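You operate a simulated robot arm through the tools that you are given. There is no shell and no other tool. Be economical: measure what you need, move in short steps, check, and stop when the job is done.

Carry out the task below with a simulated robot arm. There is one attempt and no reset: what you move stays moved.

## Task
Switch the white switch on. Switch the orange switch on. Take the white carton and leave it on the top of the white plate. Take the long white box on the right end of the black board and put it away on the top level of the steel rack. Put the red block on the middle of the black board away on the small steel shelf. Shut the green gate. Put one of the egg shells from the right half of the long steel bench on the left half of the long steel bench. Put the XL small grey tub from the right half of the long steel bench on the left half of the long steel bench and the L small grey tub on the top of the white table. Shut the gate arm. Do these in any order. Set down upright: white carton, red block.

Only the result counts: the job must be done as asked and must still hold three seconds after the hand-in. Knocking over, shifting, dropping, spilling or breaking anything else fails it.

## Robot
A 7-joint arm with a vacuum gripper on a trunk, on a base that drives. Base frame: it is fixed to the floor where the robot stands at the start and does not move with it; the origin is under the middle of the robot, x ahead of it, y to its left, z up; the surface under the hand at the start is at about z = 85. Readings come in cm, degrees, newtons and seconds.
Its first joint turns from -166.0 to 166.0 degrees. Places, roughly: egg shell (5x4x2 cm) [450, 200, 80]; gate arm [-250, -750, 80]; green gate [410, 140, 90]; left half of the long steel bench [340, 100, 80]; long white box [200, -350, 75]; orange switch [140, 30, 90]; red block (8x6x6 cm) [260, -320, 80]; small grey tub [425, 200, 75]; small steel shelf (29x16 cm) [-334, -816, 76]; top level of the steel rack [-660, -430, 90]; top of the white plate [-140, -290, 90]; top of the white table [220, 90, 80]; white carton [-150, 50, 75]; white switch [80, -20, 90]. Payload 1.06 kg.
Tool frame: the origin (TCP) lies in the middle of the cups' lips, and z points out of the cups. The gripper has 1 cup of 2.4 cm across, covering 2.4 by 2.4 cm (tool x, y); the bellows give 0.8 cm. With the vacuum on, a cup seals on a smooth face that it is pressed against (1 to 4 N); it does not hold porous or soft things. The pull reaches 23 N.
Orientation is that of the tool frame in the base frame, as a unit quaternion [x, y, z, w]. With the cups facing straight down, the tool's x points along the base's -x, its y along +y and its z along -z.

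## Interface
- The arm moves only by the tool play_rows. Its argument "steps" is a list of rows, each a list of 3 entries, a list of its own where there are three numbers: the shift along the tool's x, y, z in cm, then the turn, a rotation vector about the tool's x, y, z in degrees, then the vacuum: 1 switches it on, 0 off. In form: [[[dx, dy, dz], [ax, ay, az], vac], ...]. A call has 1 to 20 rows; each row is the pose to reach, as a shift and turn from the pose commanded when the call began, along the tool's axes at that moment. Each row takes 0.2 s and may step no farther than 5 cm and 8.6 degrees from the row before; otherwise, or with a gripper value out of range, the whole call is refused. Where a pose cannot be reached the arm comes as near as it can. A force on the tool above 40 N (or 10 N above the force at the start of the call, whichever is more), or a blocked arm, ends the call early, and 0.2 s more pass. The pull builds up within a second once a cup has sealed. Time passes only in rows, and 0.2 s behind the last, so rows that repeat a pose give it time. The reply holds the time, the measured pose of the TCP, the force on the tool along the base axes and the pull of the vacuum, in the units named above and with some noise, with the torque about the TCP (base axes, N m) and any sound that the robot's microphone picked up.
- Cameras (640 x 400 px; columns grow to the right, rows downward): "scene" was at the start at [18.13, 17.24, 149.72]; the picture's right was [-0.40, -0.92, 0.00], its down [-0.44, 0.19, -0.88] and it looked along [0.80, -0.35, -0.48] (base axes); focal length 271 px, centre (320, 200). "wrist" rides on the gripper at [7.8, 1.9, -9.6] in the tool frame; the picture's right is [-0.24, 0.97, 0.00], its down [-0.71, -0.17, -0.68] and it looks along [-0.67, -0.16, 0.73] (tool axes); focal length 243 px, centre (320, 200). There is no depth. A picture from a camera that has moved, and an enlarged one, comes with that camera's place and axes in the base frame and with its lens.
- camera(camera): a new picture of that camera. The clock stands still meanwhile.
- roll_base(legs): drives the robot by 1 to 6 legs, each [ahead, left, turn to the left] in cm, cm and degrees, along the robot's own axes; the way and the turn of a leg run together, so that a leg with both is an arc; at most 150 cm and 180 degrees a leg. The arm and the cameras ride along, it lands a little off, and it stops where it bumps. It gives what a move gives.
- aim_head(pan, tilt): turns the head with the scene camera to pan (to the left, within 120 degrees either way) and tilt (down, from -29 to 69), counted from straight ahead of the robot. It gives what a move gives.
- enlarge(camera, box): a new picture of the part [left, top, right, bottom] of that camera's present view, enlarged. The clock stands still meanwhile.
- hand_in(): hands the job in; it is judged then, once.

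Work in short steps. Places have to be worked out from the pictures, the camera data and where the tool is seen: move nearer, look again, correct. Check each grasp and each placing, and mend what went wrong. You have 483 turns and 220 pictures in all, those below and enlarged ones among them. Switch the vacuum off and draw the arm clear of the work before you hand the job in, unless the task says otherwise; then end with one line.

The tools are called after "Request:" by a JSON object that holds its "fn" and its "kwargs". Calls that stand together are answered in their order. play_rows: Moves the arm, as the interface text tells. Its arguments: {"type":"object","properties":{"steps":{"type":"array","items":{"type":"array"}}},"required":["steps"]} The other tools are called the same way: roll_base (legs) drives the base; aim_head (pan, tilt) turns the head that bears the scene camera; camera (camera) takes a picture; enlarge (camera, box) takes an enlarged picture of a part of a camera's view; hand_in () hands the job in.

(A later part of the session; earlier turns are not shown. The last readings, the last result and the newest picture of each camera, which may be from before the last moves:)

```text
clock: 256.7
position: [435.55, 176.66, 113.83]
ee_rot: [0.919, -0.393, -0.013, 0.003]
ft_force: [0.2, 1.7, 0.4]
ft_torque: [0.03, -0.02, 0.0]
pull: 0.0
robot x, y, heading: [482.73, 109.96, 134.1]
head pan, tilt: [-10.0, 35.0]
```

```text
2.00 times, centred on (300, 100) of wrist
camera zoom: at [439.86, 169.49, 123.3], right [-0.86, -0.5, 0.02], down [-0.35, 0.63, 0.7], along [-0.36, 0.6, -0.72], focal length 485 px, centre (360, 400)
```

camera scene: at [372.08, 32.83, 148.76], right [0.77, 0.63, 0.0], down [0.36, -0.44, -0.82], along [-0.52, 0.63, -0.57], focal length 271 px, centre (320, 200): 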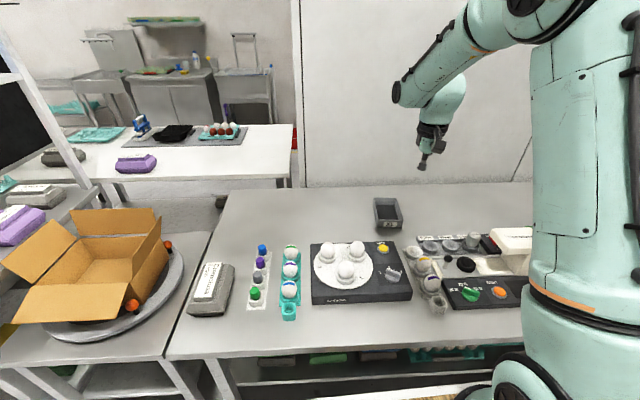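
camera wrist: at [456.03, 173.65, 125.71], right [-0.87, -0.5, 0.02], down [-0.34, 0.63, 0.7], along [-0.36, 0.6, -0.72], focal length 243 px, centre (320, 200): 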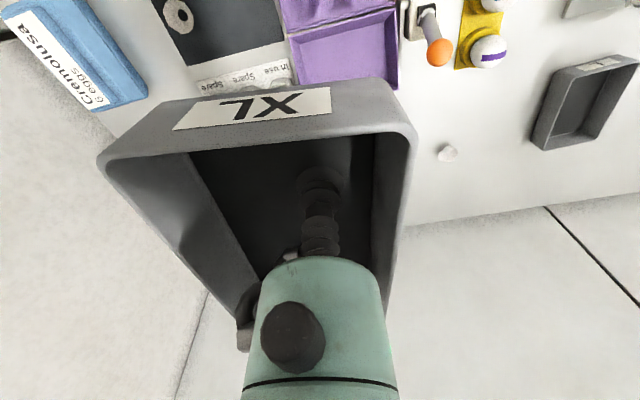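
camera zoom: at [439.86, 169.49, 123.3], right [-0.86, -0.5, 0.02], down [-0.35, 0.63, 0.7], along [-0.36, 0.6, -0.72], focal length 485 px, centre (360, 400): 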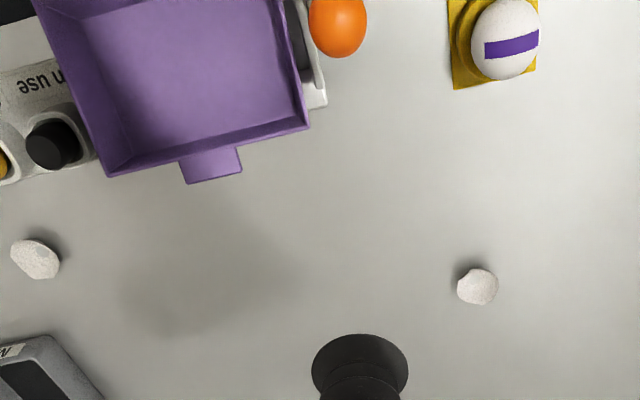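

S2 (by the spare cups, ≈(454.2,203.3)) looks dome-like. Move toward it and look closer.

Request:
{"fn": "play_rows", "kwargs": {"steps": [[[-0.5, -4.5, 0], [0, 0, 0], 0], [[-1, -9, 0], [0, 0, 0], 0], [[-1.5, -13.5, 0], [0, 0, 0], 0], [[-2, -18, 0], [0, 0, 0], 0], [[-2.5, -22.5, 0], [0, 0, 0], 0], [[-3, -27, 2], [0, 0, 0], 0], [[-4, -31.5, 4], [0, 0, 0], 0], [[-4, -31.8, 8], [0, 0, 0], 0], [[-4, -31.8, 12], [0, 0, 0], 0]]}}

Request:
{"fn": "camera", "kwargs": {"camera": "wrist"}}

Request:
{"fn": "aim_head", "kwargs": {"pan": -25, "tilt": 40}}

Request:
{"fn": "camera", "kwargs": {"camera": "scene"}}

```text
refused: row 7 steps farther than a row can; nothing moved
```

```text
115 pictures are left
camera wrist: at [439.86, 169.49, 123.3], right [-0.86, -0.5, 0.02], down [-0.35, 0.63, 0.7], along [-0.36, 0.6, -0.72], focal length 243 px, centre (320, 200)
```

wrist: 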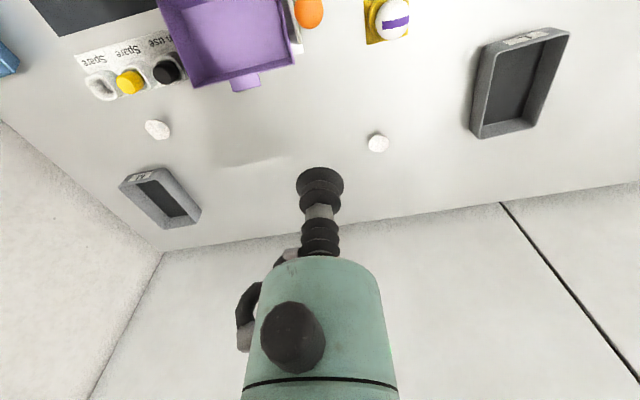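

```text
clock: 257.5
position: [435.54, 176.61, 113.92]
ee_rot: [0.92, -0.393, -0.012, 0.003]
ft_force: [-0.5, 0.7, -0.6]
ft_torque: [-0.01, 0.02, 0.0]
pull: 0.1
robot x, y, heading: [482.85, 109.81, 134.2]
head pan, tilt: [-25.0, 40.0]
```

```text
114 pictures are left
camera scene: at [457.62, 110.19, 148.01], right [0.94, 0.33, 0.0], down [0.21, -0.61, -0.77], along [-0.25, 0.72, -0.64], focal length 271 px, centre (320, 200)
```

scene: 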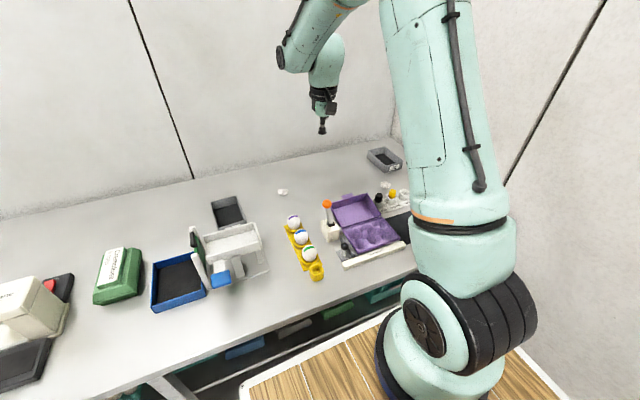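

A row was too long; redo with shorter steps.

Request:
{"fn": "play_rows", "kwargs": {"steps": [[[-0.5, -4.5, 0], [0, 0, 0], 0], [[-1, -9, 0], [0, 0, 0], 0], [[-1.5, -13.5, 0], [0, 0, 0], 0], [[-2, -18, 0], [0, 0, 0], 0], [[-2.5, -22.5, 0], [0, 0, 0], 0], [[-3, -27, 1], [0, 0, 0], 0], [[-4, -31, 2], [0, 0, 0], 0], [[-4, -31.8, 6], [0, 0, 0], 0], [[-4, -31.8, 10], [0, 0, 0], 0], [[-4, -31.8, 13], [0, 0, 0], 0]]}}

Request:
{"fn": "camera", "kwargs": {"camera": "wrist"}}

Request:
{"fn": "enlarge", "kwargs": {"camera": "scene", "box": [340, 130, 440, 230]}}

```text
clock: 259.7
position: [455.36, 201.53, 100.54]
ee_rot: [0.919, -0.394, -0.014, 0.002]
ft_force: [0.1, -0.1, 0.3]
ft_torque: [-0.01, -0.01, -0.01]
pull: 0.0
robot x, y, heading: [482.73, 109.53, 134.2]
head pan, tilt: [-25.0, 40.0]
```

```text
113 pictures are left
camera wrist: at [459.78, 194.33, 109.95], right [-0.87, -0.5, 0.02], down [-0.35, 0.63, 0.7], along [-0.36, 0.6, -0.72], focal length 243 px, centre (320, 200)
```

wrist: 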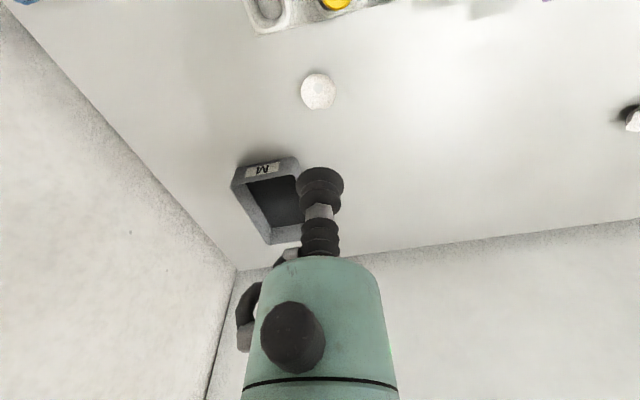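

```text
4.00 times, centred on (390, 180) of scene
camera zoom: at [457.64, 110.18, 148.01], right [0.95, 0.33, 0.0], down [0.21, -0.61, -0.77], along [-0.25, 0.72, -0.64], focal length 1084 px, centre (40, 280)
```

zoom: 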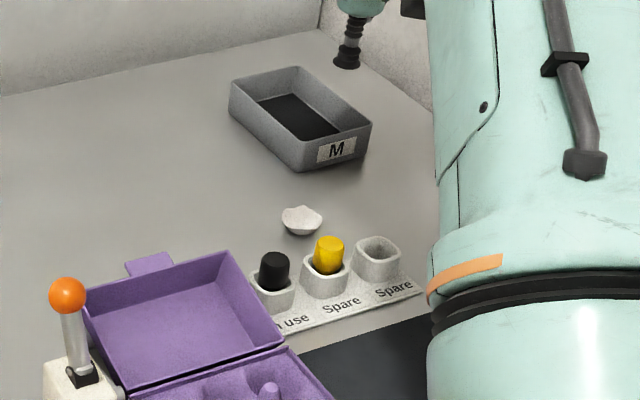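

Enlarge the shell in the wrist view to see whether dome is up.

Request:
{"fn": "enlarge", "kwargs": {"camera": "wrist", "box": [280, 65, 360, 115]}}

```text
8.00 times, centred on (320, 90) of wrist
camera zoom: at [459.78, 194.33, 109.95], right [-0.87, -0.5, 0.02], down [-0.35, 0.63, 0.7], along [-0.36, 0.6, -0.72], focal length 1941 px, centre (320, 1080)
```

zoom: 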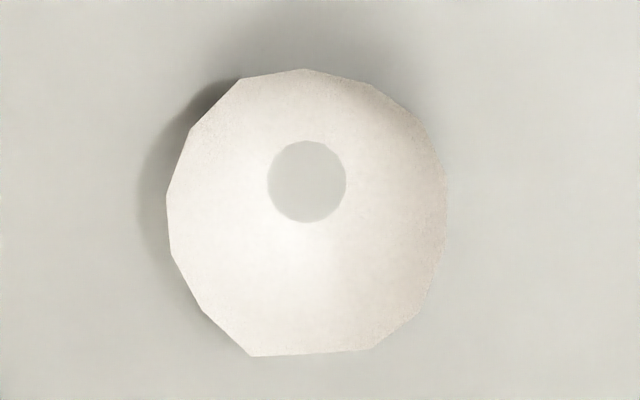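

It's bowl-up with a hole in the bottom — bad for suction there. Check the other shell (≈(416.8,185.6)) up close.

Request:
{"fn": "play_rows", "kwargs": {"steps": [[[0, 0, -4], [0, 0, 0], 0], [[0, 0, -8], [0, 0, 0], 0], [[-1, 4, -9], [0, 0, 0], 0], [[-2, 8, -9], [0, 0, 0], 0], [[-3, 12, -9], [0, 0, 0], 0], [[-4, 16, -9], [0, 0, 0], 0], [[-5, 20, -9], [0, 0, 0], 0], [[-6, 24, -9], [0, 0, 0], 0], [[-7, 28, -8], [0, 0, 0], 0], [[-8, 32, -6], [0, 0, 0], 0], [[-9, 36, -4], [0, 0, 0], 0], [[-10, 38.9, -1], [0, 0, 0], 0]]}}

Request:
{"fn": "camera", "kwargs": {"camera": "wrist"}}

```text
clock: 262.3
position: [420.62, 181.91, 102.3]
ee_rot: [0.919, -0.393, -0.014, 0.002]
ft_force: [0.2, -0.2, -0.3]
ft_torque: [-0.07, 0.02, 0.01]
pull: 0.0
robot x, y, heading: [482.64, 109.78, 134.1]
head pan, tilt: [-25.0, 40.0]
```

```text
110 pictures are left
camera wrist: at [424.91, 174.72, 111.64], right [-0.87, -0.5, 0.02], down [-0.35, 0.63, 0.7], along [-0.36, 0.6, -0.72], focal length 243 px, centre (320, 200)
```

wrist: 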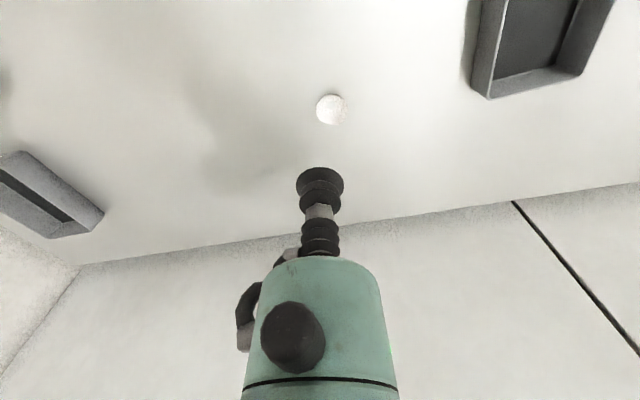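

Request:
{"fn": "enlarge", "kwargs": {"camera": "wrist", "box": [300, 85, 364, 125]}}

Request:
{"fn": "enlarge", "kwargs": {"camera": "scene", "box": [262, 170, 310, 200]}}

```text
10.00 times, centred on (332, 105) of wrist
camera zoom: at [424.91, 174.72, 111.64], right [-0.87, -0.5, 0.02], down [-0.35, 0.63, 0.7], along [-0.36, 0.6, -0.72], focal length 2426 px, centre (200, 1150)
```

zoom: 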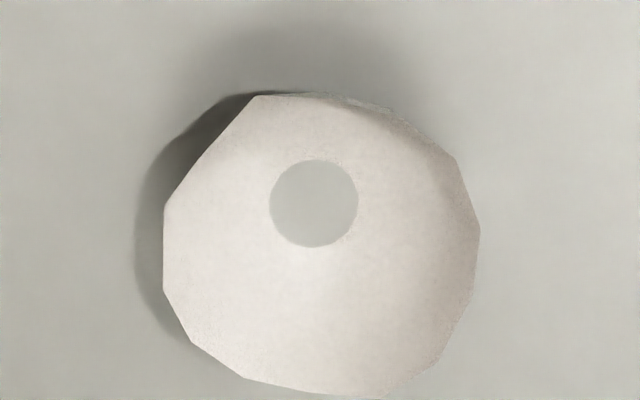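

```text
13.33 times, centred on (286, 185) of scene
camera zoom: at [457.67, 110.2, 148.02], right [0.95, 0.33, 0.0], down [0.21, -0.61, -0.77], along [-0.25, 0.72, -0.64], focal length 3614 px, centre (773, 400)
```

zoom: 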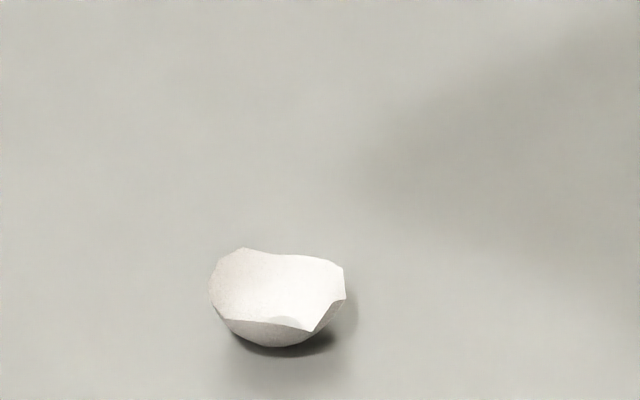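

Same kind: bowl-up with a grey spot at the bottom. I'll try to seal concentrically on it: move over (416.6,185.1) and descend to z≈85.

Request:
{"fn": "play_rows", "kwargs": {"steps": [[[-2.5, 0.3, 1], [0, 0, 0], 0], [[-5.07, 0.68, 3], [0, 0, 0], 0], [[-5.07, 0.68, 7], [0, 0, 0], 0], [[-5.07, 0.68, 11], [0, 0, 0], 0], [[-5.07, 0.68, 15], [0, 0, 0], 0], [[-5.07, 0.68, 17], [0, 0, 0], 0], [[-5.07, 0.68, 17], [0, 0, 0], 0]]}}

Request:
{"fn": "enlarge", "kwargs": {"camera": "wrist", "box": [240, 90, 400, 210]}}

Request:
{"fn": "enlarge", "kwargs": {"camera": "scene", "box": [246, 160, 326, 210]}}

```text
clock: 263.9
position: [416.01, 185.24, 85.5]
ee_rot: [0.919, -0.393, -0.012, 0.003]
ft_force: [-0.3, 0.0, -0.4]
ft_torque: [-0.05, 0.02, -0.03]
pull: 0.1
robot x, y, heading: [482.77, 109.52, 134.3]
head pan, tilt: [-25.0, 40.0]
```

```text
3.33 times, centred on (320, 150) of wrist
camera zoom: at [420.37, 178.07, 94.79], right [-0.86, -0.5, 0.02], down [-0.35, 0.63, 0.7], along [-0.36, 0.6, -0.72], focal length 809 px, centre (320, 367)
```

zoom: 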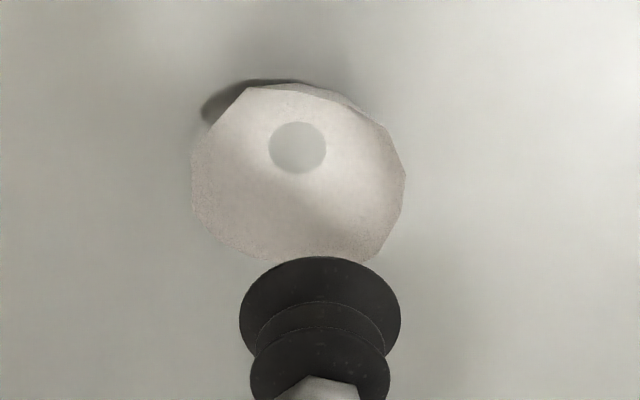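

```text
8.00 times, centred on (286, 185) of scene
camera zoom: at [457.63, 110.19, 148.01], right [0.95, 0.33, 0.0], down [0.21, -0.61, -0.77], along [-0.25, 0.72, -0.64], focal length 2169 px, centre (592, 320)
```

zoom: 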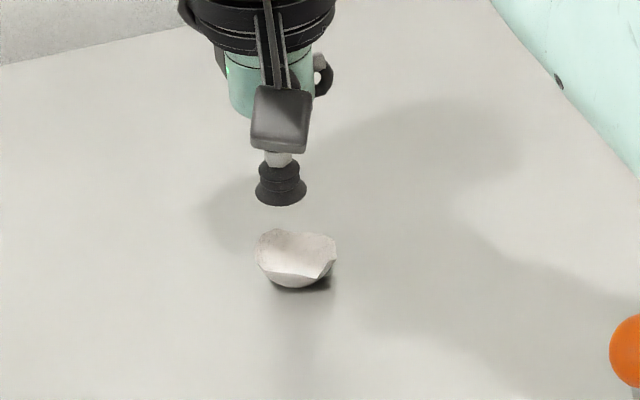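

Small correction (0.5 cm), then descend with vacuum onto the shell's bottom.

Request:
{"fn": "play_rows", "kwargs": {"steps": [[[0.55, -0.25, 0], [0, 0, 0], 1], [[0.55, -0.25, 2], [0, 0, 0], 1], [[0.55, -0.25, 3.3], [0, 0, 0], 1], [[0.55, -0.25, 4.0], [0, 0, 0], 1], [[0.55, -0.25, 4.5], [0, 0, 0], 1], [[0.55, -0.25, 4.8], [0, 0, 0], 1], [[0.55, -0.25, 4.8], [0, 0, 0], 1], [[0.55, -0.25, 4.8], [0, 0, 0], 1]]}}

```text
clock: 265.7
position: [416.4, 185.14, 80.64]
ee_rot: [0.919, -0.394, -0.014, 0.001]
ft_force: [-1.2, 1.1, 16.4]
ft_torque: [0.02, -0.03, 0.01]
pull: 23.0
robot x, y, heading: [482.6, 109.91, 133.8]
head pan, tilt: [-25.0, 40.0]
```

Sealed (pull 23 N). Lift gently and check.

Request:
{"fn": "play_rows", "kwargs": {"steps": [[[0, 0, -0.5], [0, 0, 0], 1], [[0, 0, -2], [0, 0, 0], 1], [[0, 0, -5], [0, 0, 0], 1], [[0, 0, -9], [0, 0, 0], 1], [[0, 0, -13], [0, 0, 0], 1], [[0, 0, -17], [0, 0, 0], 1], [[0, 0, -21.5], [0, 0, 0], 1], [[0, 0, -26], [0, 0, 0], 1], [[4, 0, -28], [0, 0, 0], 1], [[8, 0, -30], [0, 0, 0], 1], [[12, 0, -31], [0, 0, 0], 1], [[16, 0, -31], [0, 0, 0], 1], [[20, 0, -31], [0, 0, 0], 1]]}}

Request:
{"fn": "camera", "kwargs": {"camera": "wrist"}}

```text
clock: 268.5
position: [431.0, 170.34, 111.32]
ee_rot: [0.919, -0.393, -0.013, 0.003]
ft_force: [-0.4, 0.0, 0.0]
ft_torque: [0.0, 0.0, 0.02]
pull: 23.1
robot x, y, heading: [482.78, 109.91, 134.3]
head pan, tilt: [-25.0, 40.0]
```

```text
105 pictures are left
camera wrist: at [435.36, 163.27, 120.68], right [-0.86, -0.5, 0.02], down [-0.35, 0.63, 0.7], along [-0.36, 0.6, -0.72], focal length 243 px, centre (320, 200)
```

wrist: 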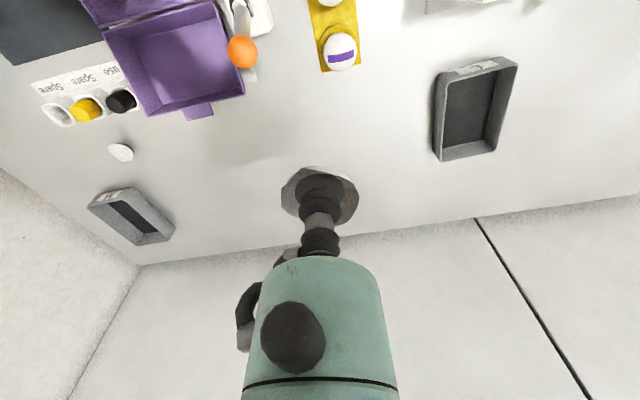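

Shell held. Drive left to the left half.

Request:
{"fn": "roll_base", "kwargs": {"legs": [[0, 130, 0]]}}

Request:
{"fn": "aim_head", "kwargs": {"pan": -5, "tilt": 35}}

Request:
{"fn": "camera", "kwargs": {"camera": "scene"}}

```text
clock: 275.0
position: [338.25, 81.6, 111.43]
ee_rot: [0.918, -0.397, -0.012, 0.002]
ft_force: [0.1, 0.3, -0.4]
ft_torque: [-0.02, 0.0, -0.02]
pull: 22.5
robot x, y, heading: [389.2, 20.35, 133.5]
head pan, tilt: [-25.0, 40.0]
```

```text
clock: 275.8
position: [338.18, 81.44, 111.34]
ee_rot: [0.917, -0.398, -0.012, 0.002]
ft_force: [-0.8, 0.3, -0.5]
ft_torque: [-0.02, 0.03, -0.02]
pull: 23.3
robot x, y, heading: [389.21, 20.4, 133.6]
head pan, tilt: [-5.0, 35.0]
```

```text
104 pictures are left
camera scene: at [361.44, 19.84, 148.77], right [0.78, 0.62, 0.0], down [0.36, -0.45, -0.82], along [-0.51, 0.64, -0.57], focal length 271 px, centre (320, 200)
```

scene: 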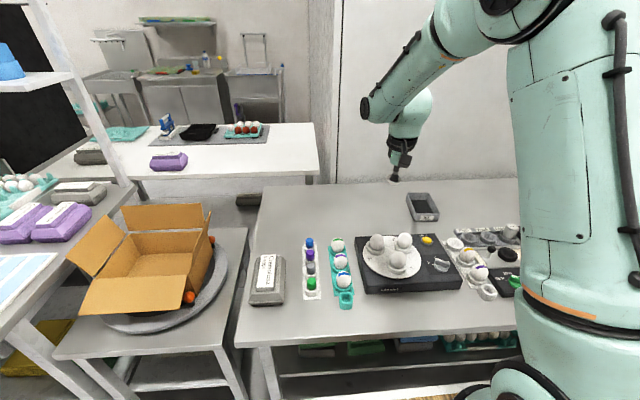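

Extend 20.5 cm to the free spot behind the scale and lower.

Request:
{"fn": "play_rows", "kwargs": {"steps": [[[-4, 0, 0], [0, 0, 0], 1], [[-8, 0, 0], [0, 0, 0], 1], [[-12, 0, 0], [0, 0, 0], 1], [[-16, 0, 0], [0, 0, 0], 1], [[-20.5, 0, 1], [0, 0, 0], 1], [[-20.5, 0, 5.5], [0, 0, 0], 1], [[-20.5, 0, 10], [0, 0, 0], 1], [[-20.5, 0, 14.5], [0, 0, 0], 1], [[-20.5, 0, 19], [0, 0, 0], 1], [[-20.5, 0, 23], [0, 0, 0], 1], [[-20.5, 0, 26], [0, 0, 0], 1], [[-20.5, 0, 28], [0, 0, 0], 1], [[-20.5, 0, 29], [0, 0, 0], 1], [[-20.5, 0, 29], [0, 0, 0], 1]]}}

Request:
{"fn": "enlarge", "kwargs": {"camera": "scene", "box": [300, 150, 460, 250]}}

```text
clock: 278.8
position: [323.47, 96.57, 82.68]
ee_rot: [0.917, -0.398, -0.014, 0.001]
ft_force: [0.4, -0.1, -0.1]
ft_torque: [-0.01, -0.03, 0.01]
pull: 23.1
robot x, y, heading: [389.21, 20.38, 133.4]
head pan, tilt: [-5.0, 35.0]
```

```text
4.00 times, centred on (380, 200) of scene
camera zoom: at [361.43, 19.84, 148.77], right [0.78, 0.62, 0.0], down [0.36, -0.45, -0.82], along [-0.51, 0.64, -0.57], focal length 1084 px, centre (80, 200)
```

zoom: 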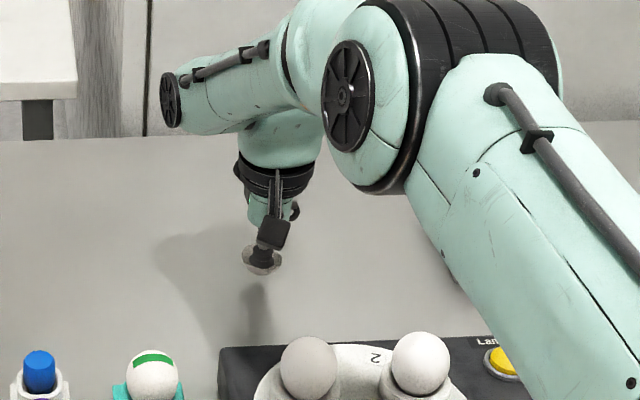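

Clear spot. Lower gently until light contact.

Request:
{"fn": "play_rows", "kwargs": {"steps": [[[0, 0, 0.8], [0, 0, 0], 1], [[0, 0, 1.3], [0, 0, 0], 1], [[0, 0, 1.6], [0, 0, 0], 1], [[0, 0, 1.8], [0, 0, 0], 1], [[0, 0, 1.8], [0, 0, 0], 1]]}}

```text
clock: 280.0
position: [323.4, 96.74, 81.07]
ee_rot: [0.917, -0.398, -0.014, 0.001]
ft_force: [-2.2, 0.5, 19.5]
ft_torque: [0.02, -0.02, 0.0]
pull: 23.1
robot x, y, heading: [389.37, 20.19, 133.4]
head pan, tilt: [-5.0, 35.0]
```

Contact; ease off, release, wait, lift.

Request:
{"fn": "play_rows", "kwargs": {"steps": [[[0, 0, -0.4], [0, 0, 0], 1], [[0, 0, -0.4], [0, 0, 0], 0], [[0, 0, -0.4], [0, 0, 0], 0], [[0, 0, -0.4], [0, 0, 0], 0], [[0, 0, -0.4], [0, 0, 0], 0], [[0, 0, -0.4], [0, 0, 0], 0], [[0, 0, -1.2], [0, 0, 0], 0], [[0, 0, -3], [0, 0, 0], 0], [[0, 0, -6], [0, 0, 0], 0], [[0, 0, -10], [0, 0, 0], 0], [[0, 0, -14], [0, 0, 0], 0], [[0, 0, -18], [0, 0, 0], 0], [[0, 0, -22.5], [0, 0, 0], 0], [[3, 0, -26], [0, 0, 0], 0], [[7, 0, -28], [0, 0, 0], 0], [[11, 0, -30], [0, 0, 0], 0], [[15, 0, -32], [0, 0, 0], 0], [[19, 0, -33], [0, 0, 0], 0]]}}

Request:
{"fn": "camera", "kwargs": {"camera": "scene"}}

```text
clock: 283.8
position: [337.2, 82.42, 113.75]
ee_rot: [0.917, -0.398, -0.012, 0.003]
ft_force: [0.1, 0.6, -0.9]
ft_torque: [-0.04, 0.01, -0.01]
pull: 0.1
robot x, y, heading: [389.17, 20.72, 133.7]
head pan, tilt: [-5.0, 35.0]
```

```text
102 pictures are left
camera scene: at [361.39, 19.89, 148.76], right [0.78, 0.62, 0.0], down [0.36, -0.45, -0.82], along [-0.51, 0.64, -0.57], focal length 271 px, centre (320, 200)
```

scene: 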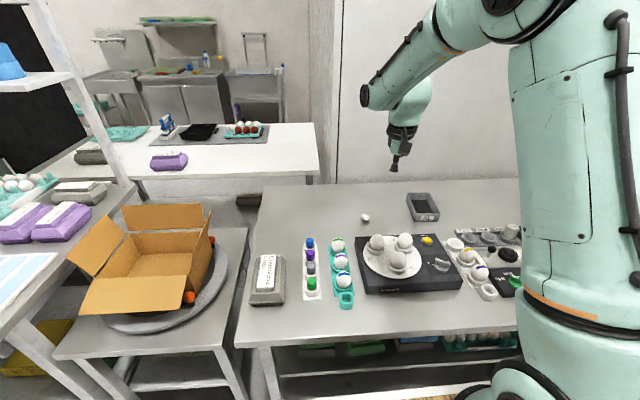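

Shell stands on the left half. Now the L tub (≈(404,167.5)). Drive right ~97 cm.

Request:
{"fn": "roll_base", "kwargs": {"legs": [[0, -97, 0.3]]}}

Request:
{"fn": "camera", "kwargs": {"camera": "wrist"}}

Request:
{"fn": "camera", "kwargs": {"camera": "scene"}}

```text
clock: 288.9
position: [407.81, 149.85, 113.68]
ee_rot: [0.918, -0.396, -0.013, 0.002]
ft_force: [1.2, -0.1, -0.5]
ft_torque: [-0.02, 0.02, 0.03]
pull: 0.0
robot x, y, heading: [459.83, 87.78, 133.6]
head pan, tilt: [-5.0, 35.0]
```

```text
101 pictures are left
camera wrist: at [412.09, 142.72, 123.06], right [-0.87, -0.5, 0.02], down [-0.35, 0.63, 0.7], along [-0.36, 0.6, -0.72], focal length 243 px, centre (320, 200)
```

wrist: 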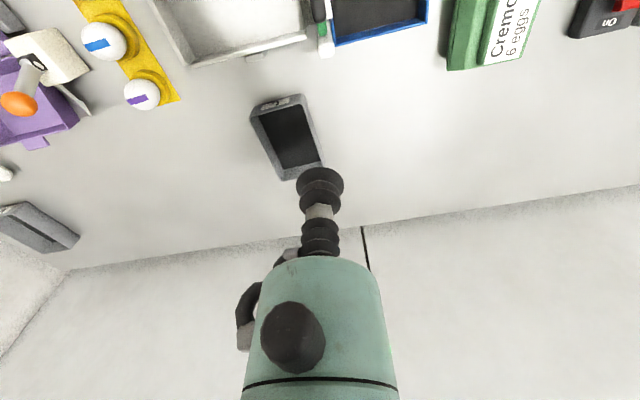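

```text
100 pictures are left
camera scene: at [432.4, 87.34, 148.77], right [0.78, 0.63, 0.0], down [0.36, -0.45, -0.82], along [-0.51, 0.64, -0.57], focal length 271 px, centre (320, 200)
```

scene: 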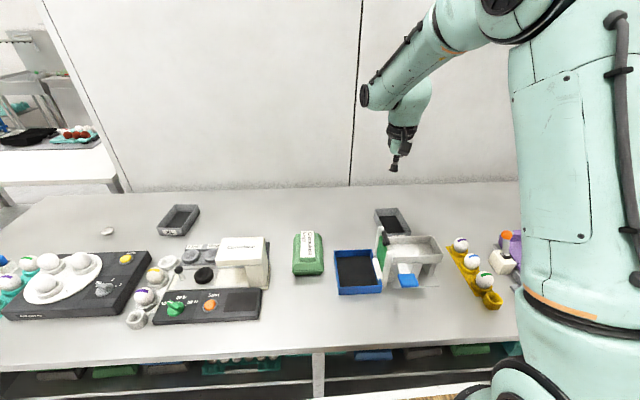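

L tub floor centre at (404.3,166.4). Move over at height, then descend to z≈84.

Request:
{"fn": "play_rows", "kwargs": {"steps": [[[-3.6, -2.2, 0], [0, 0, 0], 0], [[-7.2, -4.4, 0], [0, 0, 0], 0], [[-10.8, -6.6, 0], [0, 0, 0], 0], [[-14.4, -8.8, 0], [0, 0, 0], 0], [[-14.4, -8.8, 4.5], [0, 0, 0], 0], [[-14.4, -8.8, 9], [0, 0, 0], 0], [[-14.4, -8.8, 13.5], [0, 0, 0], 0], [[-14.4, -8.8, 18], [0, 0, 0], 0], [[-14.4, -8.8, 22.5], [0, 0, 0], 0], [[-14.4, -8.8, 26], [0, 0, 0], 0], [[-14.4, -8.8, 26], [0, 0, 0], 0]]}}

Request:
{"fn": "camera", "kwargs": {"camera": "wrist"}}

```text
clock: 291.3
position: [403.54, 166.31, 87.83]
ee_rot: [0.918, -0.396, -0.014, 0.002]
ft_force: [-0.5, -0.2, 0.1]
ft_torque: [-0.01, 0.01, 0.02]
pull: 0.0
robot x, y, heading: [460.46, 87.99, 133.9]
head pan, tilt: [-5.0, 35.0]
```

```text
99 pictures are left
camera wrist: at [407.88, 159.2, 97.26], right [-0.87, -0.5, 0.02], down [-0.35, 0.63, 0.7], along [-0.36, 0.6, -0.72], focal length 243 px, centre (320, 200)
```

wrist: 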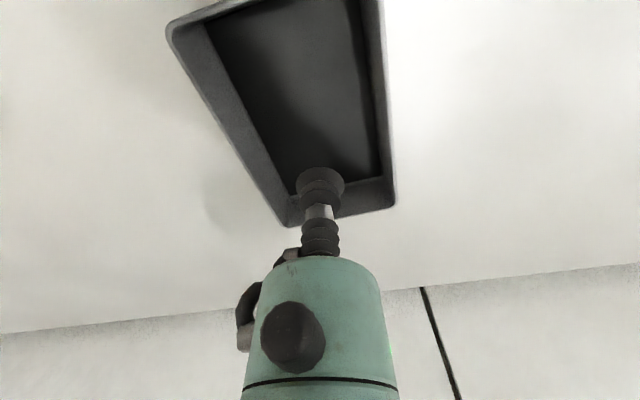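

Shift slightly to the floor's middle and descend with vacuum.

Request:
{"fn": "play_rows", "kwargs": {"steps": [[[1.2, -1.1, 2], [0, 0, 0], 1], [[1.2, -1.1, 5], [0, 0, 0], 1], [[1.2, -1.1, 6.2], [0, 0, 0], 1], [[1.2, -1.1, 6.7], [0, 0, 0], 1], [[1.2, -1.1, 7.0], [0, 0, 0], 1], [[1.2, -1.1, 7.2], [0, 0, 0], 1], [[1.2, -1.1, 7.2], [0, 0, 0], 1]]}}

```text
clock: 292.9
position: [405.15, 166.58, 80.67]
ee_rot: [0.919, -0.395, -0.014, 0.002]
ft_force: [1.0, -0.7, 4.9]
ft_torque: [-0.01, -0.13, -0.02]
pull: 22.5
robot x, y, heading: [460.16, 88.04, 133.9]
head pan, tilt: [-5.0, 35.0]
```

Sealed. Lift straight up and retract.

Request:
{"fn": "play_rows", "kwargs": {"steps": [[[0, 0, -1], [0, 0, 0], 1], [[0, 0, -4], [0, 0, 0], 1], [[0, 0, -8], [0, 0, 0], 1], [[0, 0, -12.5], [0, 0, 0], 1], [[0, 0, -17], [0, 0, 0], 1], [[0, 0, -21.5], [0, 0, 0], 1], [[0, 0, -26], [0, 0, 0], 1], [[0, 0, -30.5], [0, 0, 0], 1], [[3, 0, -34], [0, 0, 0], 1], [[7, 0, -36], [0, 0, 0], 1], [[11, 0, -38], [0, 0, 0], 1], [[15, 0, -38], [0, 0, 0], 1], [[19.5, 0, -38], [0, 0, 0], 1], [[24, 0, -38], [0, 0, 0], 1], [[28.5, 0, -38], [0, 0, 0], 1], [[33, 0, -38], [0, 0, 0], 1], [[37, 0, -38], [0, 0, 0], 1]]}}

Request:
{"fn": "camera", "kwargs": {"camera": "wrist"}}

```text
clock: 296.5
position: [431.52, 139.25, 117.59]
ee_rot: [0.919, -0.395, -0.013, 0.002]
ft_force: [0.4, 0.4, -1.9]
ft_torque: [-0.02, -0.03, -0.01]
pull: 22.6
robot x, y, heading: [460.01, 88.17, 133.9]
head pan, tilt: [-5.0, 35.0]
```

```text
98 pictures are left
camera wrist: at [435.75, 132.17, 127.1], right [-0.87, -0.5, 0.02], down [-0.35, 0.63, 0.7], along [-0.36, 0.6, -0.72], focal length 243 px, centre (320, 200)
```

wrist: 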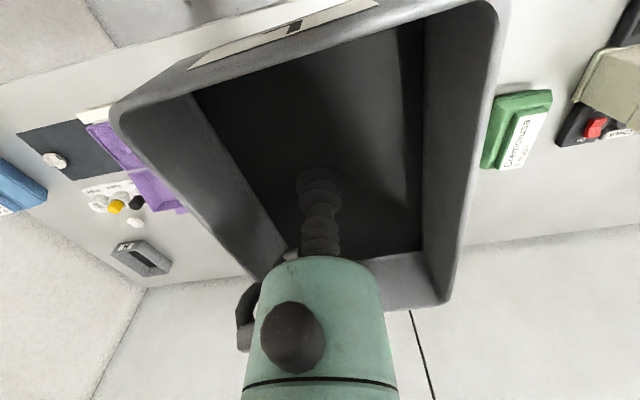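

L tub held. Long drive back along the aisle (left), staged, then check the pose.

Request:
{"fn": "roll_base", "kwargs": {"legs": [[0, 95, 0], [-27, 0, 0], [0, 150, 0], [0, 150, 0]]}}

```text
clock: 317.0
position: [166.97, -157.37, 117.71]
ee_rot: [0.923, -0.385, -0.012, 0.002]
ft_force: [-0.3, 0.2, -0.8]
ft_torque: [-0.03, 0.03, -0.01]
pull: 23.3
robot x, y, heading: [196.95, -208.63, 135.1]
head pan, tilt: [-5.0, 35.0]
```

Request:
{"fn": "roll_base", "kwargs": {"legs": [[0, 0, -1.3], [0, 150, 0], [0, 8, 0]]}}

Request:
{"fn": "aim_head", "kwargs": {"pan": 0, "tilt": 25}}

Request:
{"fn": "camera", "kwargs": {"camera": "scene"}}

```text
clock: 325.5
position: [53.35, -266.8, 117.76]
ee_rot: [0.919, -0.394, -0.012, 0.002]
ft_force: [0.4, -0.1, -1.8]
ft_torque: [-0.01, -0.04, -0.04]
pull: 23.0
robot x, y, heading: [81.98, -318.21, 133.8]
head pan, tilt: [-5.0, 35.0]
```

```text
clock: 326.2
position: [53.29, -266.75, 117.67]
ee_rot: [0.919, -0.394, -0.012, 0.002]
ft_force: [-0.4, -0.1, -2.0]
ft_torque: [-0.04, -0.04, 0.0]
pull: 22.8
robot x, y, heading: [81.84, -318.33, 133.7]
head pan, tilt: [0.0, 25.0]
```

```text
97 pictures are left
camera scene: at [53.48, -319.01, 150.34], right [0.72, 0.69, 0.0], down [0.29, -0.31, -0.91], along [-0.63, 0.65, -0.42], focal length 271 px, centre (320, 200)
```

scene: 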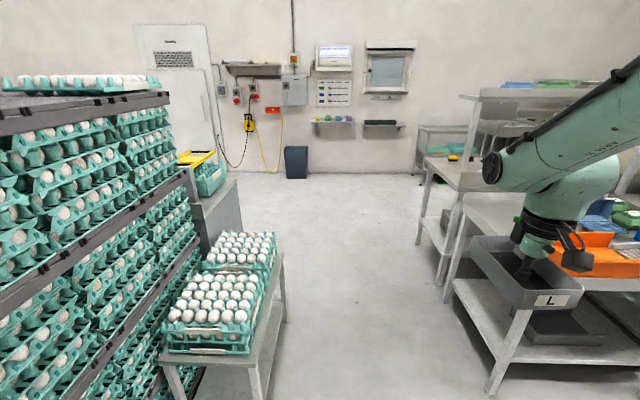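

Drive straight through the gap into the corridor, then turn to face the tables.

Request:
{"fn": "roll_base", "kwargs": {"legs": [[150, 0, 0], [150, 0, 0], [20, 0, 0]]}}

Request:
{"fn": "roll_base", "kwargs": {"legs": [[0, 0, 90], [0, 0, 90]]}}

```text
clock: 342.0
position: [-171.77, -37.15, 117.76]
ee_rot: [0.92, -0.391, -0.013, 0.003]
ft_force: [-0.9, -0.9, -1.3]
ft_torque: [0.0, -0.03, -0.01]
pull: 23.0
robot x, y, heading: [-142.58, -88.17, 134.1]
head pan, tilt: [0.0, 25.0]
```

```text
clock: 350.0
position: [-113.25, -139.35, 117.73]
ee_rot: [0.39, 0.921, 0.001, 0.013]
ft_force: [0.8, -0.1, -0.3]
ft_torque: [0.0, -0.02, 0.01]
pull: 23.1
robot x, y, heading: [-142.29, -88.34, -45.5]
head pan, tilt: [0.0, 25.0]
```

Request:
{"fn": "roll_base", "kwargs": {"legs": [[24, 0, -0.7], [0, 150, 0], [0, 150, 0]]}}

Request:
{"fn": "aim_head", "kwargs": {"pan": 30, "tilt": 30}}

Request:
{"fn": "camera", "kwargs": {"camera": "scene"}}

```text
clock: 365.9
position: [120.49, 49.28, 117.82]
ee_rot: [0.404, 0.915, 0.002, 0.012]
ft_force: [-0.7, 1.6, -1.9]
ft_torque: [0.06, 0.03, -0.01]
pull: 22.6
robot x, y, heading: [92.7, 101.19, -47.0]
head pan, tilt: [0.0, 25.0]
```

```text
clock: 366.8
position: [120.42, 49.31, 117.85]
ee_rot: [0.404, 0.915, 0.002, 0.012]
ft_force: [0.5, 0.3, -0.1]
ft_torque: [0.01, 0.04, 0.02]
pull: 23.1
robot x, y, heading: [92.91, 101.39, -47.2]
head pan, tilt: [30.0, 30.0]
```

```text
96 pictures are left
camera scene: at [123.33, 105.31, 149.55], right [-0.3, -0.95, 0.0], down [-0.48, 0.15, -0.87], along [0.83, -0.26, -0.5], focal length 271 px, centre (320, 200)
```

scene: 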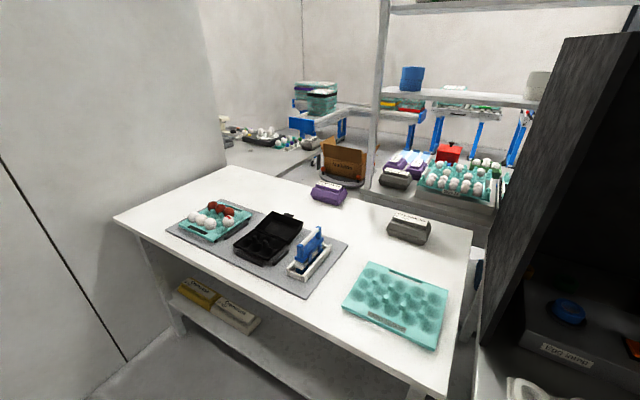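

White table is clear: free spot between board, grey and purple cartons at about n≈99, a≈191. Drive left 69, ahead 8.

Request:
{"fn": "roll_base", "kwargs": {"legs": [[0, 69, 1], [8, 0, 0]]}}

Request:
{"fn": "aim_head", "kwargs": {"pan": 0, "tilt": 40}}

Request:
{"fn": "camera", "kwargs": {"camera": "scene"}}

```text
clock: 371.3
position: [177.74, 91.93, 117.79]
ee_rot: [0.392, 0.92, 0.003, 0.013]
ft_force: [0.1, -0.6, -1.1]
ft_torque: [0.04, 0.01, -0.05]
pull: 23.0
robot x, y, heading: [148.52, 143.25, -45.7]
head pan, tilt: [30.0, 30.0]
```

```text
clock: 372.3
position: [177.7, 92.04, 117.82]
ee_rot: [0.391, 0.92, 0.003, 0.013]
ft_force: [0.0, 1.6, -1.2]
ft_torque: [-0.02, 0.02, 0.0]
pull: 23.4
robot x, y, heading: [148.45, 143.2, -46.0]
head pan, tilt: [0.0, 40.0]
```

```text
95 pictures are left
camera scene: at [176.27, 144.47, 148.02], right [-0.72, -0.7, 0.0], down [-0.45, 0.46, -0.77], along [0.54, -0.55, -0.64], focal length 271 px, centre (320, 200)
```

scene: 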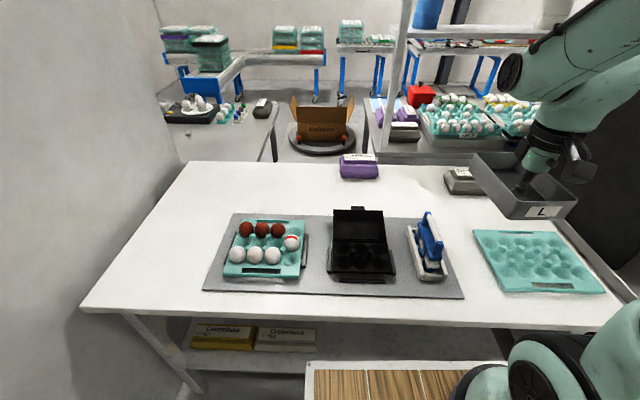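

Extend to the free spot (206.5,59.8) at height, then lower to z≈86.

Request:
{"fn": "play_rows", "kwargs": {"steps": [[[-4.5, 0, 0], [0, 0, 0], 1], [[-9, 0, 0], [0, 0, 0], 1], [[-13.5, 0, 0], [0, 0, 0], 1], [[-18, 0, 0], [0, 0, 0], 1], [[-22.5, 0, 0], [0, 0, 0], 1], [[-27, -0.5, 0], [0, 0, 0], 1], [[-31.5, -1, 0], [0, 0, 0], 1], [[-36, -1.5, 0], [0, 0, 0], 1], [[-40, -1.6, 1], [0, 0, 0], 1], [[-43.1, -1.6, 4], [0, 0, 0], 1], [[-43.1, -1.6, 8.5], [0, 0, 0], 1], [[-43.1, -1.6, 13], [0, 0, 0], 1], [[-43.1, -1.6, 17.5], [0, 0, 0], 1], [[-43.1, -1.6, 22], [0, 0, 0], 1], [[-43.1, -1.6, 26], [0, 0, 0], 1], [[-43.1, -1.6, 26], [0, 0, 0], 1]]}}

Request:
{"fn": "camera", "kwargs": {"camera": "scene"}}

Request:
{"fn": "camera", "kwargs": {"camera": "wrist"}}

```text
clock: 375.7
position: [207.08, 59.72, 92.76]
ee_rot: [0.391, 0.92, 0.002, 0.013]
ft_force: [-0.3, -0.3, -0.5]
ft_torque: [0.02, 0.03, 0.01]
pull: 22.9
robot x, y, heading: [148.6, 143.38, -45.7]
head pan, tilt: [0.0, 40.0]
```

```text
94 pictures are left
camera scene: at [176.26, 144.47, 148.01], right [-0.72, -0.7, 0.0], down [-0.45, 0.46, -0.77], along [0.54, -0.55, -0.64], focal length 271 px, centre (320, 200)
```

scene: 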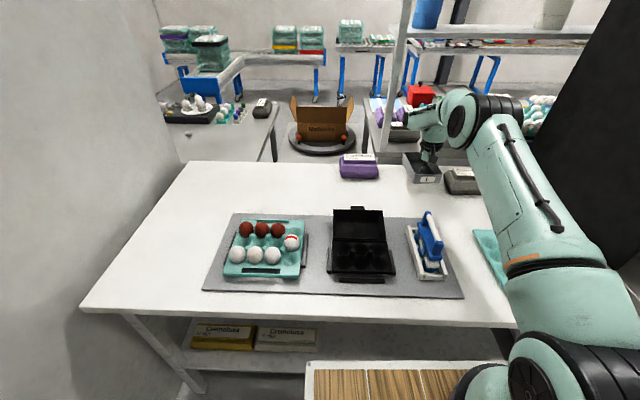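

```text
93 pictures are left
camera wrist: at [202.85, 66.66, 102.1], right [0.86, 0.51, 0.02], down [0.35, -0.62, 0.7], along [0.36, -0.6, -0.72], focal length 243 px, centre (320, 200)
```

wrist: 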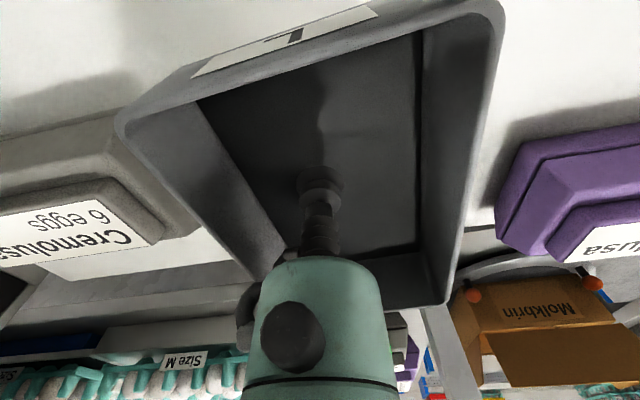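

Shift 3 cm away from the grey carton, then lower gradually.

Request:
{"fn": "play_rows", "kwargs": {"steps": [[[0, 3, 0], [0, 0, 0], 1], [[0, 3, 4], [0, 0, 0], 1], [[0, 3, 8], [0, 0, 0], 1], [[0, 3, 10], [0, 0, 0], 1], [[0, 3, 10.7], [0, 0, 0], 1], [[0, 3, 11.2], [0, 0, 0], 1], [[0, 3, 11.2], [0, 0, 0], 1]]}}

Request:
{"fn": "enlarge", "kwargs": {"camera": "scene", "box": [320, 130, 520, 255]}}

```text
clock: 376.6
position: [209.71, 61.39, 84.71]
ee_rot: [0.391, 0.92, -0.003, 0.018]
ft_force: [2.3, -0.9, 13.2]
ft_torque: [-0.01, 0.1, -0.05]
pull: 22.4
robot x, y, heading: [148.13, 142.77, -45.7]
head pan, tilt: [0.0, 40.0]
stopped in row 4: the force on the tool passed its limit at 56 N (the readings are from after the stop); the commanded pose is now the measured one
```

```text
3.20 times, centred on (420, 192) of scene
camera zoom: at [176.23, 144.52, 148.02], right [-0.72, -0.7, 0.0], down [-0.45, 0.46, -0.77], along [0.54, -0.55, -0.64], focal length 867 px, centre (0, 224)
```

zoom: 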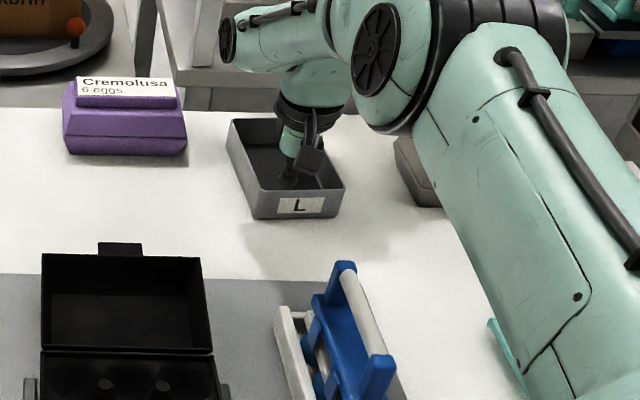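

Contact at z≈84.7 (white table is higher). Ease off, release, and lift.

Request:
{"fn": "play_rows", "kwargs": {"steps": [[[0, 0, -0.2], [0, 0, 0], 1], [[0, 0, -0.2], [0, 0, 0], 0], [[0, 0, -0.2], [0, 0, 0], 0], [[0, 0, -0.2], [0, 0, 0], 0], [[0, 0, -0.2], [0, 0, 0], 0], [[0, 0, -0.2], [0, 0, 0], 0], [[0, 0, -1.2], [0, 0, 0], 0], [[0, 0, -4], [0, 0, 0], 0], [[0, 0, -8], [0, 0, 0], 0], [[0, 0, -12.5], [0, 0, 0], 0], [[0, 0, -17], [0, 0, 0], 0], [[0, 0, -21.5], [0, 0, 0], 0], [[3, 0, -25], [0, 0, 0], 0], [[7, 0, -28], [0, 0, 0], 0], [[11, 0, -31], [0, 0, 0], 0], [[15, 0, -33], [0, 0, 0], 0], [[19.5, 0, -34], [0, 0, 0], 0], [[24, 0, -34], [0, 0, 0], 0], [[28.5, 0, -34], [0, 0, 0], 0]]}}

Request:
{"fn": "camera", "kwargs": {"camera": "scene"}}

```text
clock: 380.6
position: [188.81, 82.56, 117.51]
ee_rot: [0.391, 0.92, 0.001, 0.015]
ft_force: [-0.6, -0.2, -0.1]
ft_torque: [0.03, 0.02, 0.02]
pull: 0.0
robot x, y, heading: [148.41, 143.13, -45.6]
head pan, tilt: [0.0, 40.0]
```

```text
91 pictures are left
camera scene: at [176.3, 144.42, 148.0], right [-0.72, -0.7, 0.0], down [-0.45, 0.46, -0.77], along [0.53, -0.55, -0.64], focal length 271 px, centre (320, 200)
```

scene: 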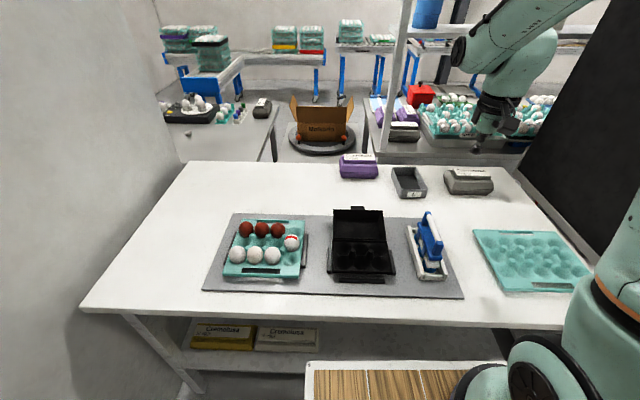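

L tub placed on the white table. Retract, and drive back along the corridor to the gap and on to the belt.

Request:
{"fn": "play_rows", "kwargs": {"steps": [[[4.5, 0, 0], [0, 0, 0], 0], [[9, 0, 0], [0, 0, 0], 0], [[13, 0, -1], [0, 0, 0], 0], [[15, 0, -2], [0, 0, 0], 0]]}}

Request:
{"fn": "roll_base", "kwargs": {"legs": [[-9, 0, -0.5], [0, -150, 0], [0, -150, 0], [0, -53, 0]]}}

```text
clock: 381.6
position: [178.42, 93.4, 119.34]
ee_rot: [0.391, 0.92, 0.001, 0.016]
ft_force: [0.4, -0.3, -0.1]
ft_torque: [0.03, -0.02, 0.02]
pull: 0.1
robot x, y, heading: [148.36, 143.24, -45.6]
head pan, tilt: [0.0, 40.0]
```

```text
clock: 399.4
position: [-80.66, -146.34, 119.25]
ee_rot: [0.389, 0.921, 0.0, 0.016]
ft_force: [-0.6, 0.7, 0.4]
ft_torque: [0.01, 0.0, 0.02]
pull: 0.1
robot x, y, heading: [-110.73, -96.63, -45.4]
head pan, tilt: [0.0, 40.0]
```

Request:
{"fn": "roll_base", "kwargs": {"legs": [[0, -1, -0.8], [145, 0, 0], [145, 0, 0], [0, 130, 0]]}}

Request:
{"fn": "aim_head", "kwargs": {"pan": 0, "tilt": 28}}

Request:
{"fn": "camera", "kwargs": {"camera": "scene"}}

```text
clock: 420.0
position: [213.14, -270.91, 119.38]
ee_rot: [0.403, 0.915, 0.0, 0.015]
ft_force: [0.2, -0.6, 0.3]
ft_torque: [0.01, -0.03, -0.01]
pull: 0.1
robot x, y, heading: [184.31, -219.97, -47.2]
head pan, tilt: [0.0, 40.0]
```

```text
clock: 420.7
position: [213.07, -270.95, 119.26]
ee_rot: [0.404, 0.914, 0.0, 0.016]
ft_force: [0.6, -0.3, 0.1]
ft_torque: [0.0, -0.02, -0.01]
pull: 0.1
robot x, y, heading: [184.9, -220.36, -47.4]
head pan, tilt: [0.0, 28.0]
```

```text
90 pictures are left
camera scene: at [212.66, -220.29, 149.86], right [-0.73, -0.68, 0.0], down [-0.32, 0.34, -0.88], along [0.6, -0.65, -0.47], focal length 271 px, centre (320, 200)
```

scene: 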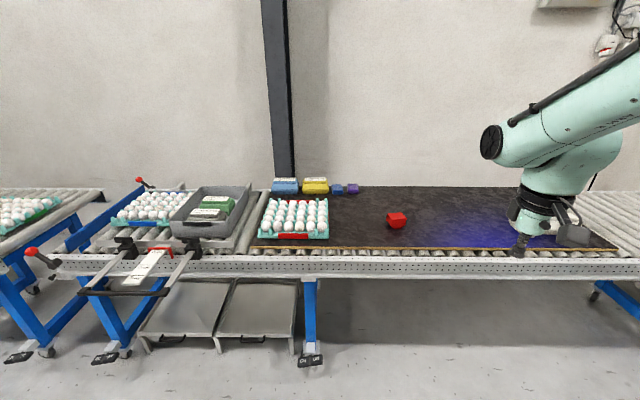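

Red block at (257.8,−319.7), top ≈ z 87. Drive 43 cm ahead.

Request:
{"fn": "roll_base", "kwargs": {"legs": [[43, 0, 1]]}}

Request:
{"fn": "aim_head", "kwargs": {"pan": -10, "tilt": 38}}

Request:
{"fn": "camera", "kwargs": {"camera": "scene"}}

Request:
{"fn": "camera", "kwargs": {"camera": "wrist"}}

```text
clock: 423.4
position: [243.8, -301.91, 119.3]
ee_rot: [0.395, 0.919, 0.0, 0.016]
ft_force: [-0.1, 1.3, -0.3]
ft_torque: [-0.02, 0.02, -0.01]
pull: 0.0
robot x, y, heading: [214.17, -251.8, -46.0]
head pan, tilt: [0.0, 28.0]
```

```text
clock: 424.1
position: [243.67, -302.02, 119.26]
ee_rot: [0.395, 0.919, 0.0, 0.016]
ft_force: [0.2, 0.2, 0.6]
ft_torque: [0.0, -0.01, -0.01]
pull: 0.1
robot x, y, heading: [214.56, -251.78, -46.2]
head pan, tilt: [-10.0, 38.0]
```

```text
89 pictures are left
camera scene: at [240.89, -251.85, 148.32], right [-0.83, -0.56, 0.0], down [-0.34, 0.51, -0.79], along [0.44, -0.65, -0.62], focal length 271 px, centre (320, 200)
```

scene: 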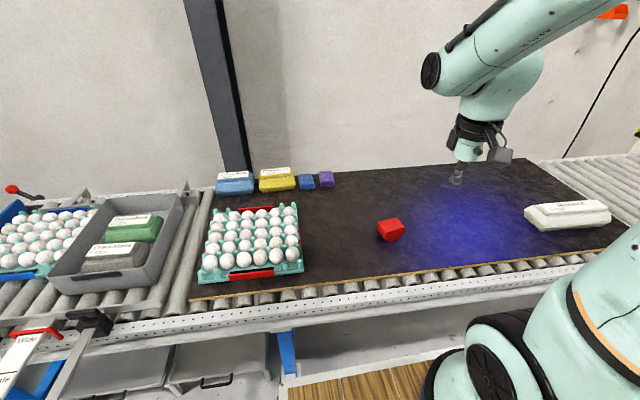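

```text
88 pictures are left
camera wrist: at [239.56, -294.95, 128.62], right [0.87, 0.5, 0.02], down [0.34, -0.62, 0.7], along [0.36, -0.6, -0.71], focal length 243 px, centre (320, 200)
```

wrist: 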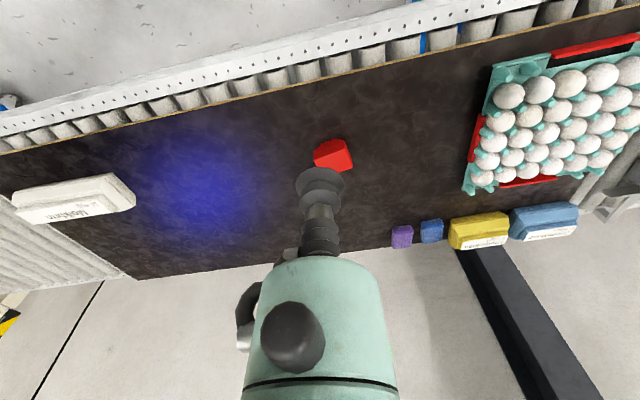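

Request:
{"fn": "enlarge", "kwargs": {"camera": "scene", "box": [350, 200, 430, 250]}}

Request:
{"fn": "enlarge", "kwargs": {"camera": "wrist", "box": [290, 125, 370, 185]}}

```text
8.00 times, centred on (390, 225) of scene
camera zoom: at [240.89, -251.85, 148.32], right [-0.83, -0.56, 0.0], down [-0.34, 0.51, -0.79], along [0.44, -0.65, -0.62], focal length 2169 px, centre (-240, 0)
```

zoom: 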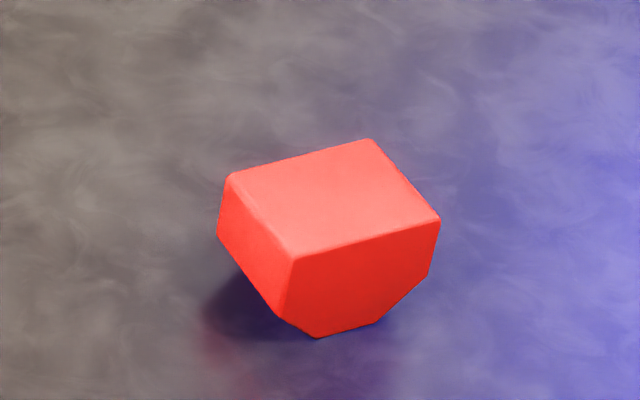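

```text
6.67 times, centred on (330, 155) of wrist
camera zoom: at [239.56, -294.95, 128.62], right [0.87, 0.5, 0.02], down [0.34, -0.62, 0.7], along [0.36, -0.6, -0.71], focal length 1618 px, centre (253, 500)
```

zoom: 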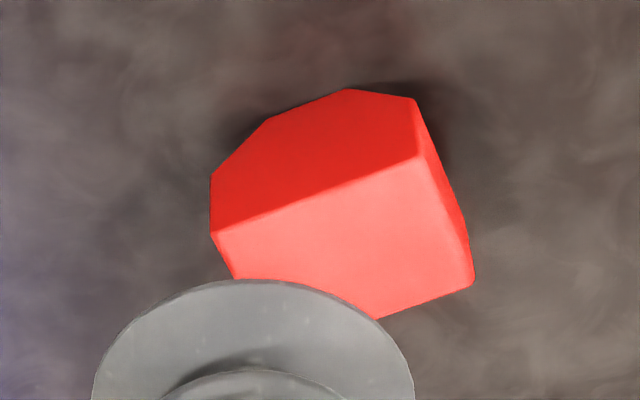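

Block's top is a flat rectangle centred at (257.8,−319.4,85.5). Move over and down to z≈88.

Request:
{"fn": "play_rows", "kwargs": {"steps": [[[-4.5, 0, 0], [0, 0, 0], 0], [[-9, -0.5, 0], [0, 0, 0], 0], [[-13.5, -1, 0], [0, 0, 0], 0], [[-18, -1.5, 0], [0, 0, 0], 0], [[-22.3, -1.7, 1], [0, 0, 0], 0], [[-22.3, -1.7, 5.5], [0, 0, 0], 0], [[-22.3, -1.7, 10], [0, 0, 0], 0], [[-22.3, -1.7, 14.5], [0, 0, 0], 0], [[-22.3, -1.7, 19], [0, 0, 0], 0], [[-22.3, -1.7, 23.5], [0, 0, 0], 0], [[-22.3, -1.7, 28], [0, 0, 0], 0], [[-22.3, -1.7, 30], [0, 0, 0], 1], [[-22.3, -1.7, 30], [0, 0, 0], 1]]}}

Request:
{"fn": "enlarge", "kwargs": {"camera": "wrist", "box": [200, 40, 440, 220]}}

```text
clock: 426.9
position: [258.93, -319.64, 89.83]
ee_rot: [0.395, 0.919, 0.0, 0.017]
ft_force: [0.4, -1.2, 0.1]
ft_torque: [0.0, -0.02, -0.02]
pull: 0.0
robot x, y, heading: [214.05, -251.81, -46.1]
head pan, tilt: [-10.0, 38.0]
```

```text
2.22 times, centred on (320, 130) of wrist
camera zoom: at [254.6, -312.68, 99.27], right [0.87, 0.5, 0.02], down [0.34, -0.62, 0.7], along [0.36, -0.6, -0.71], focal length 539 px, centre (320, 356)
```

zoom: 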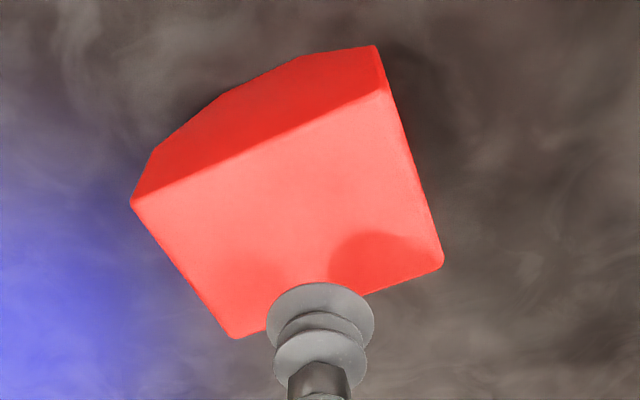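

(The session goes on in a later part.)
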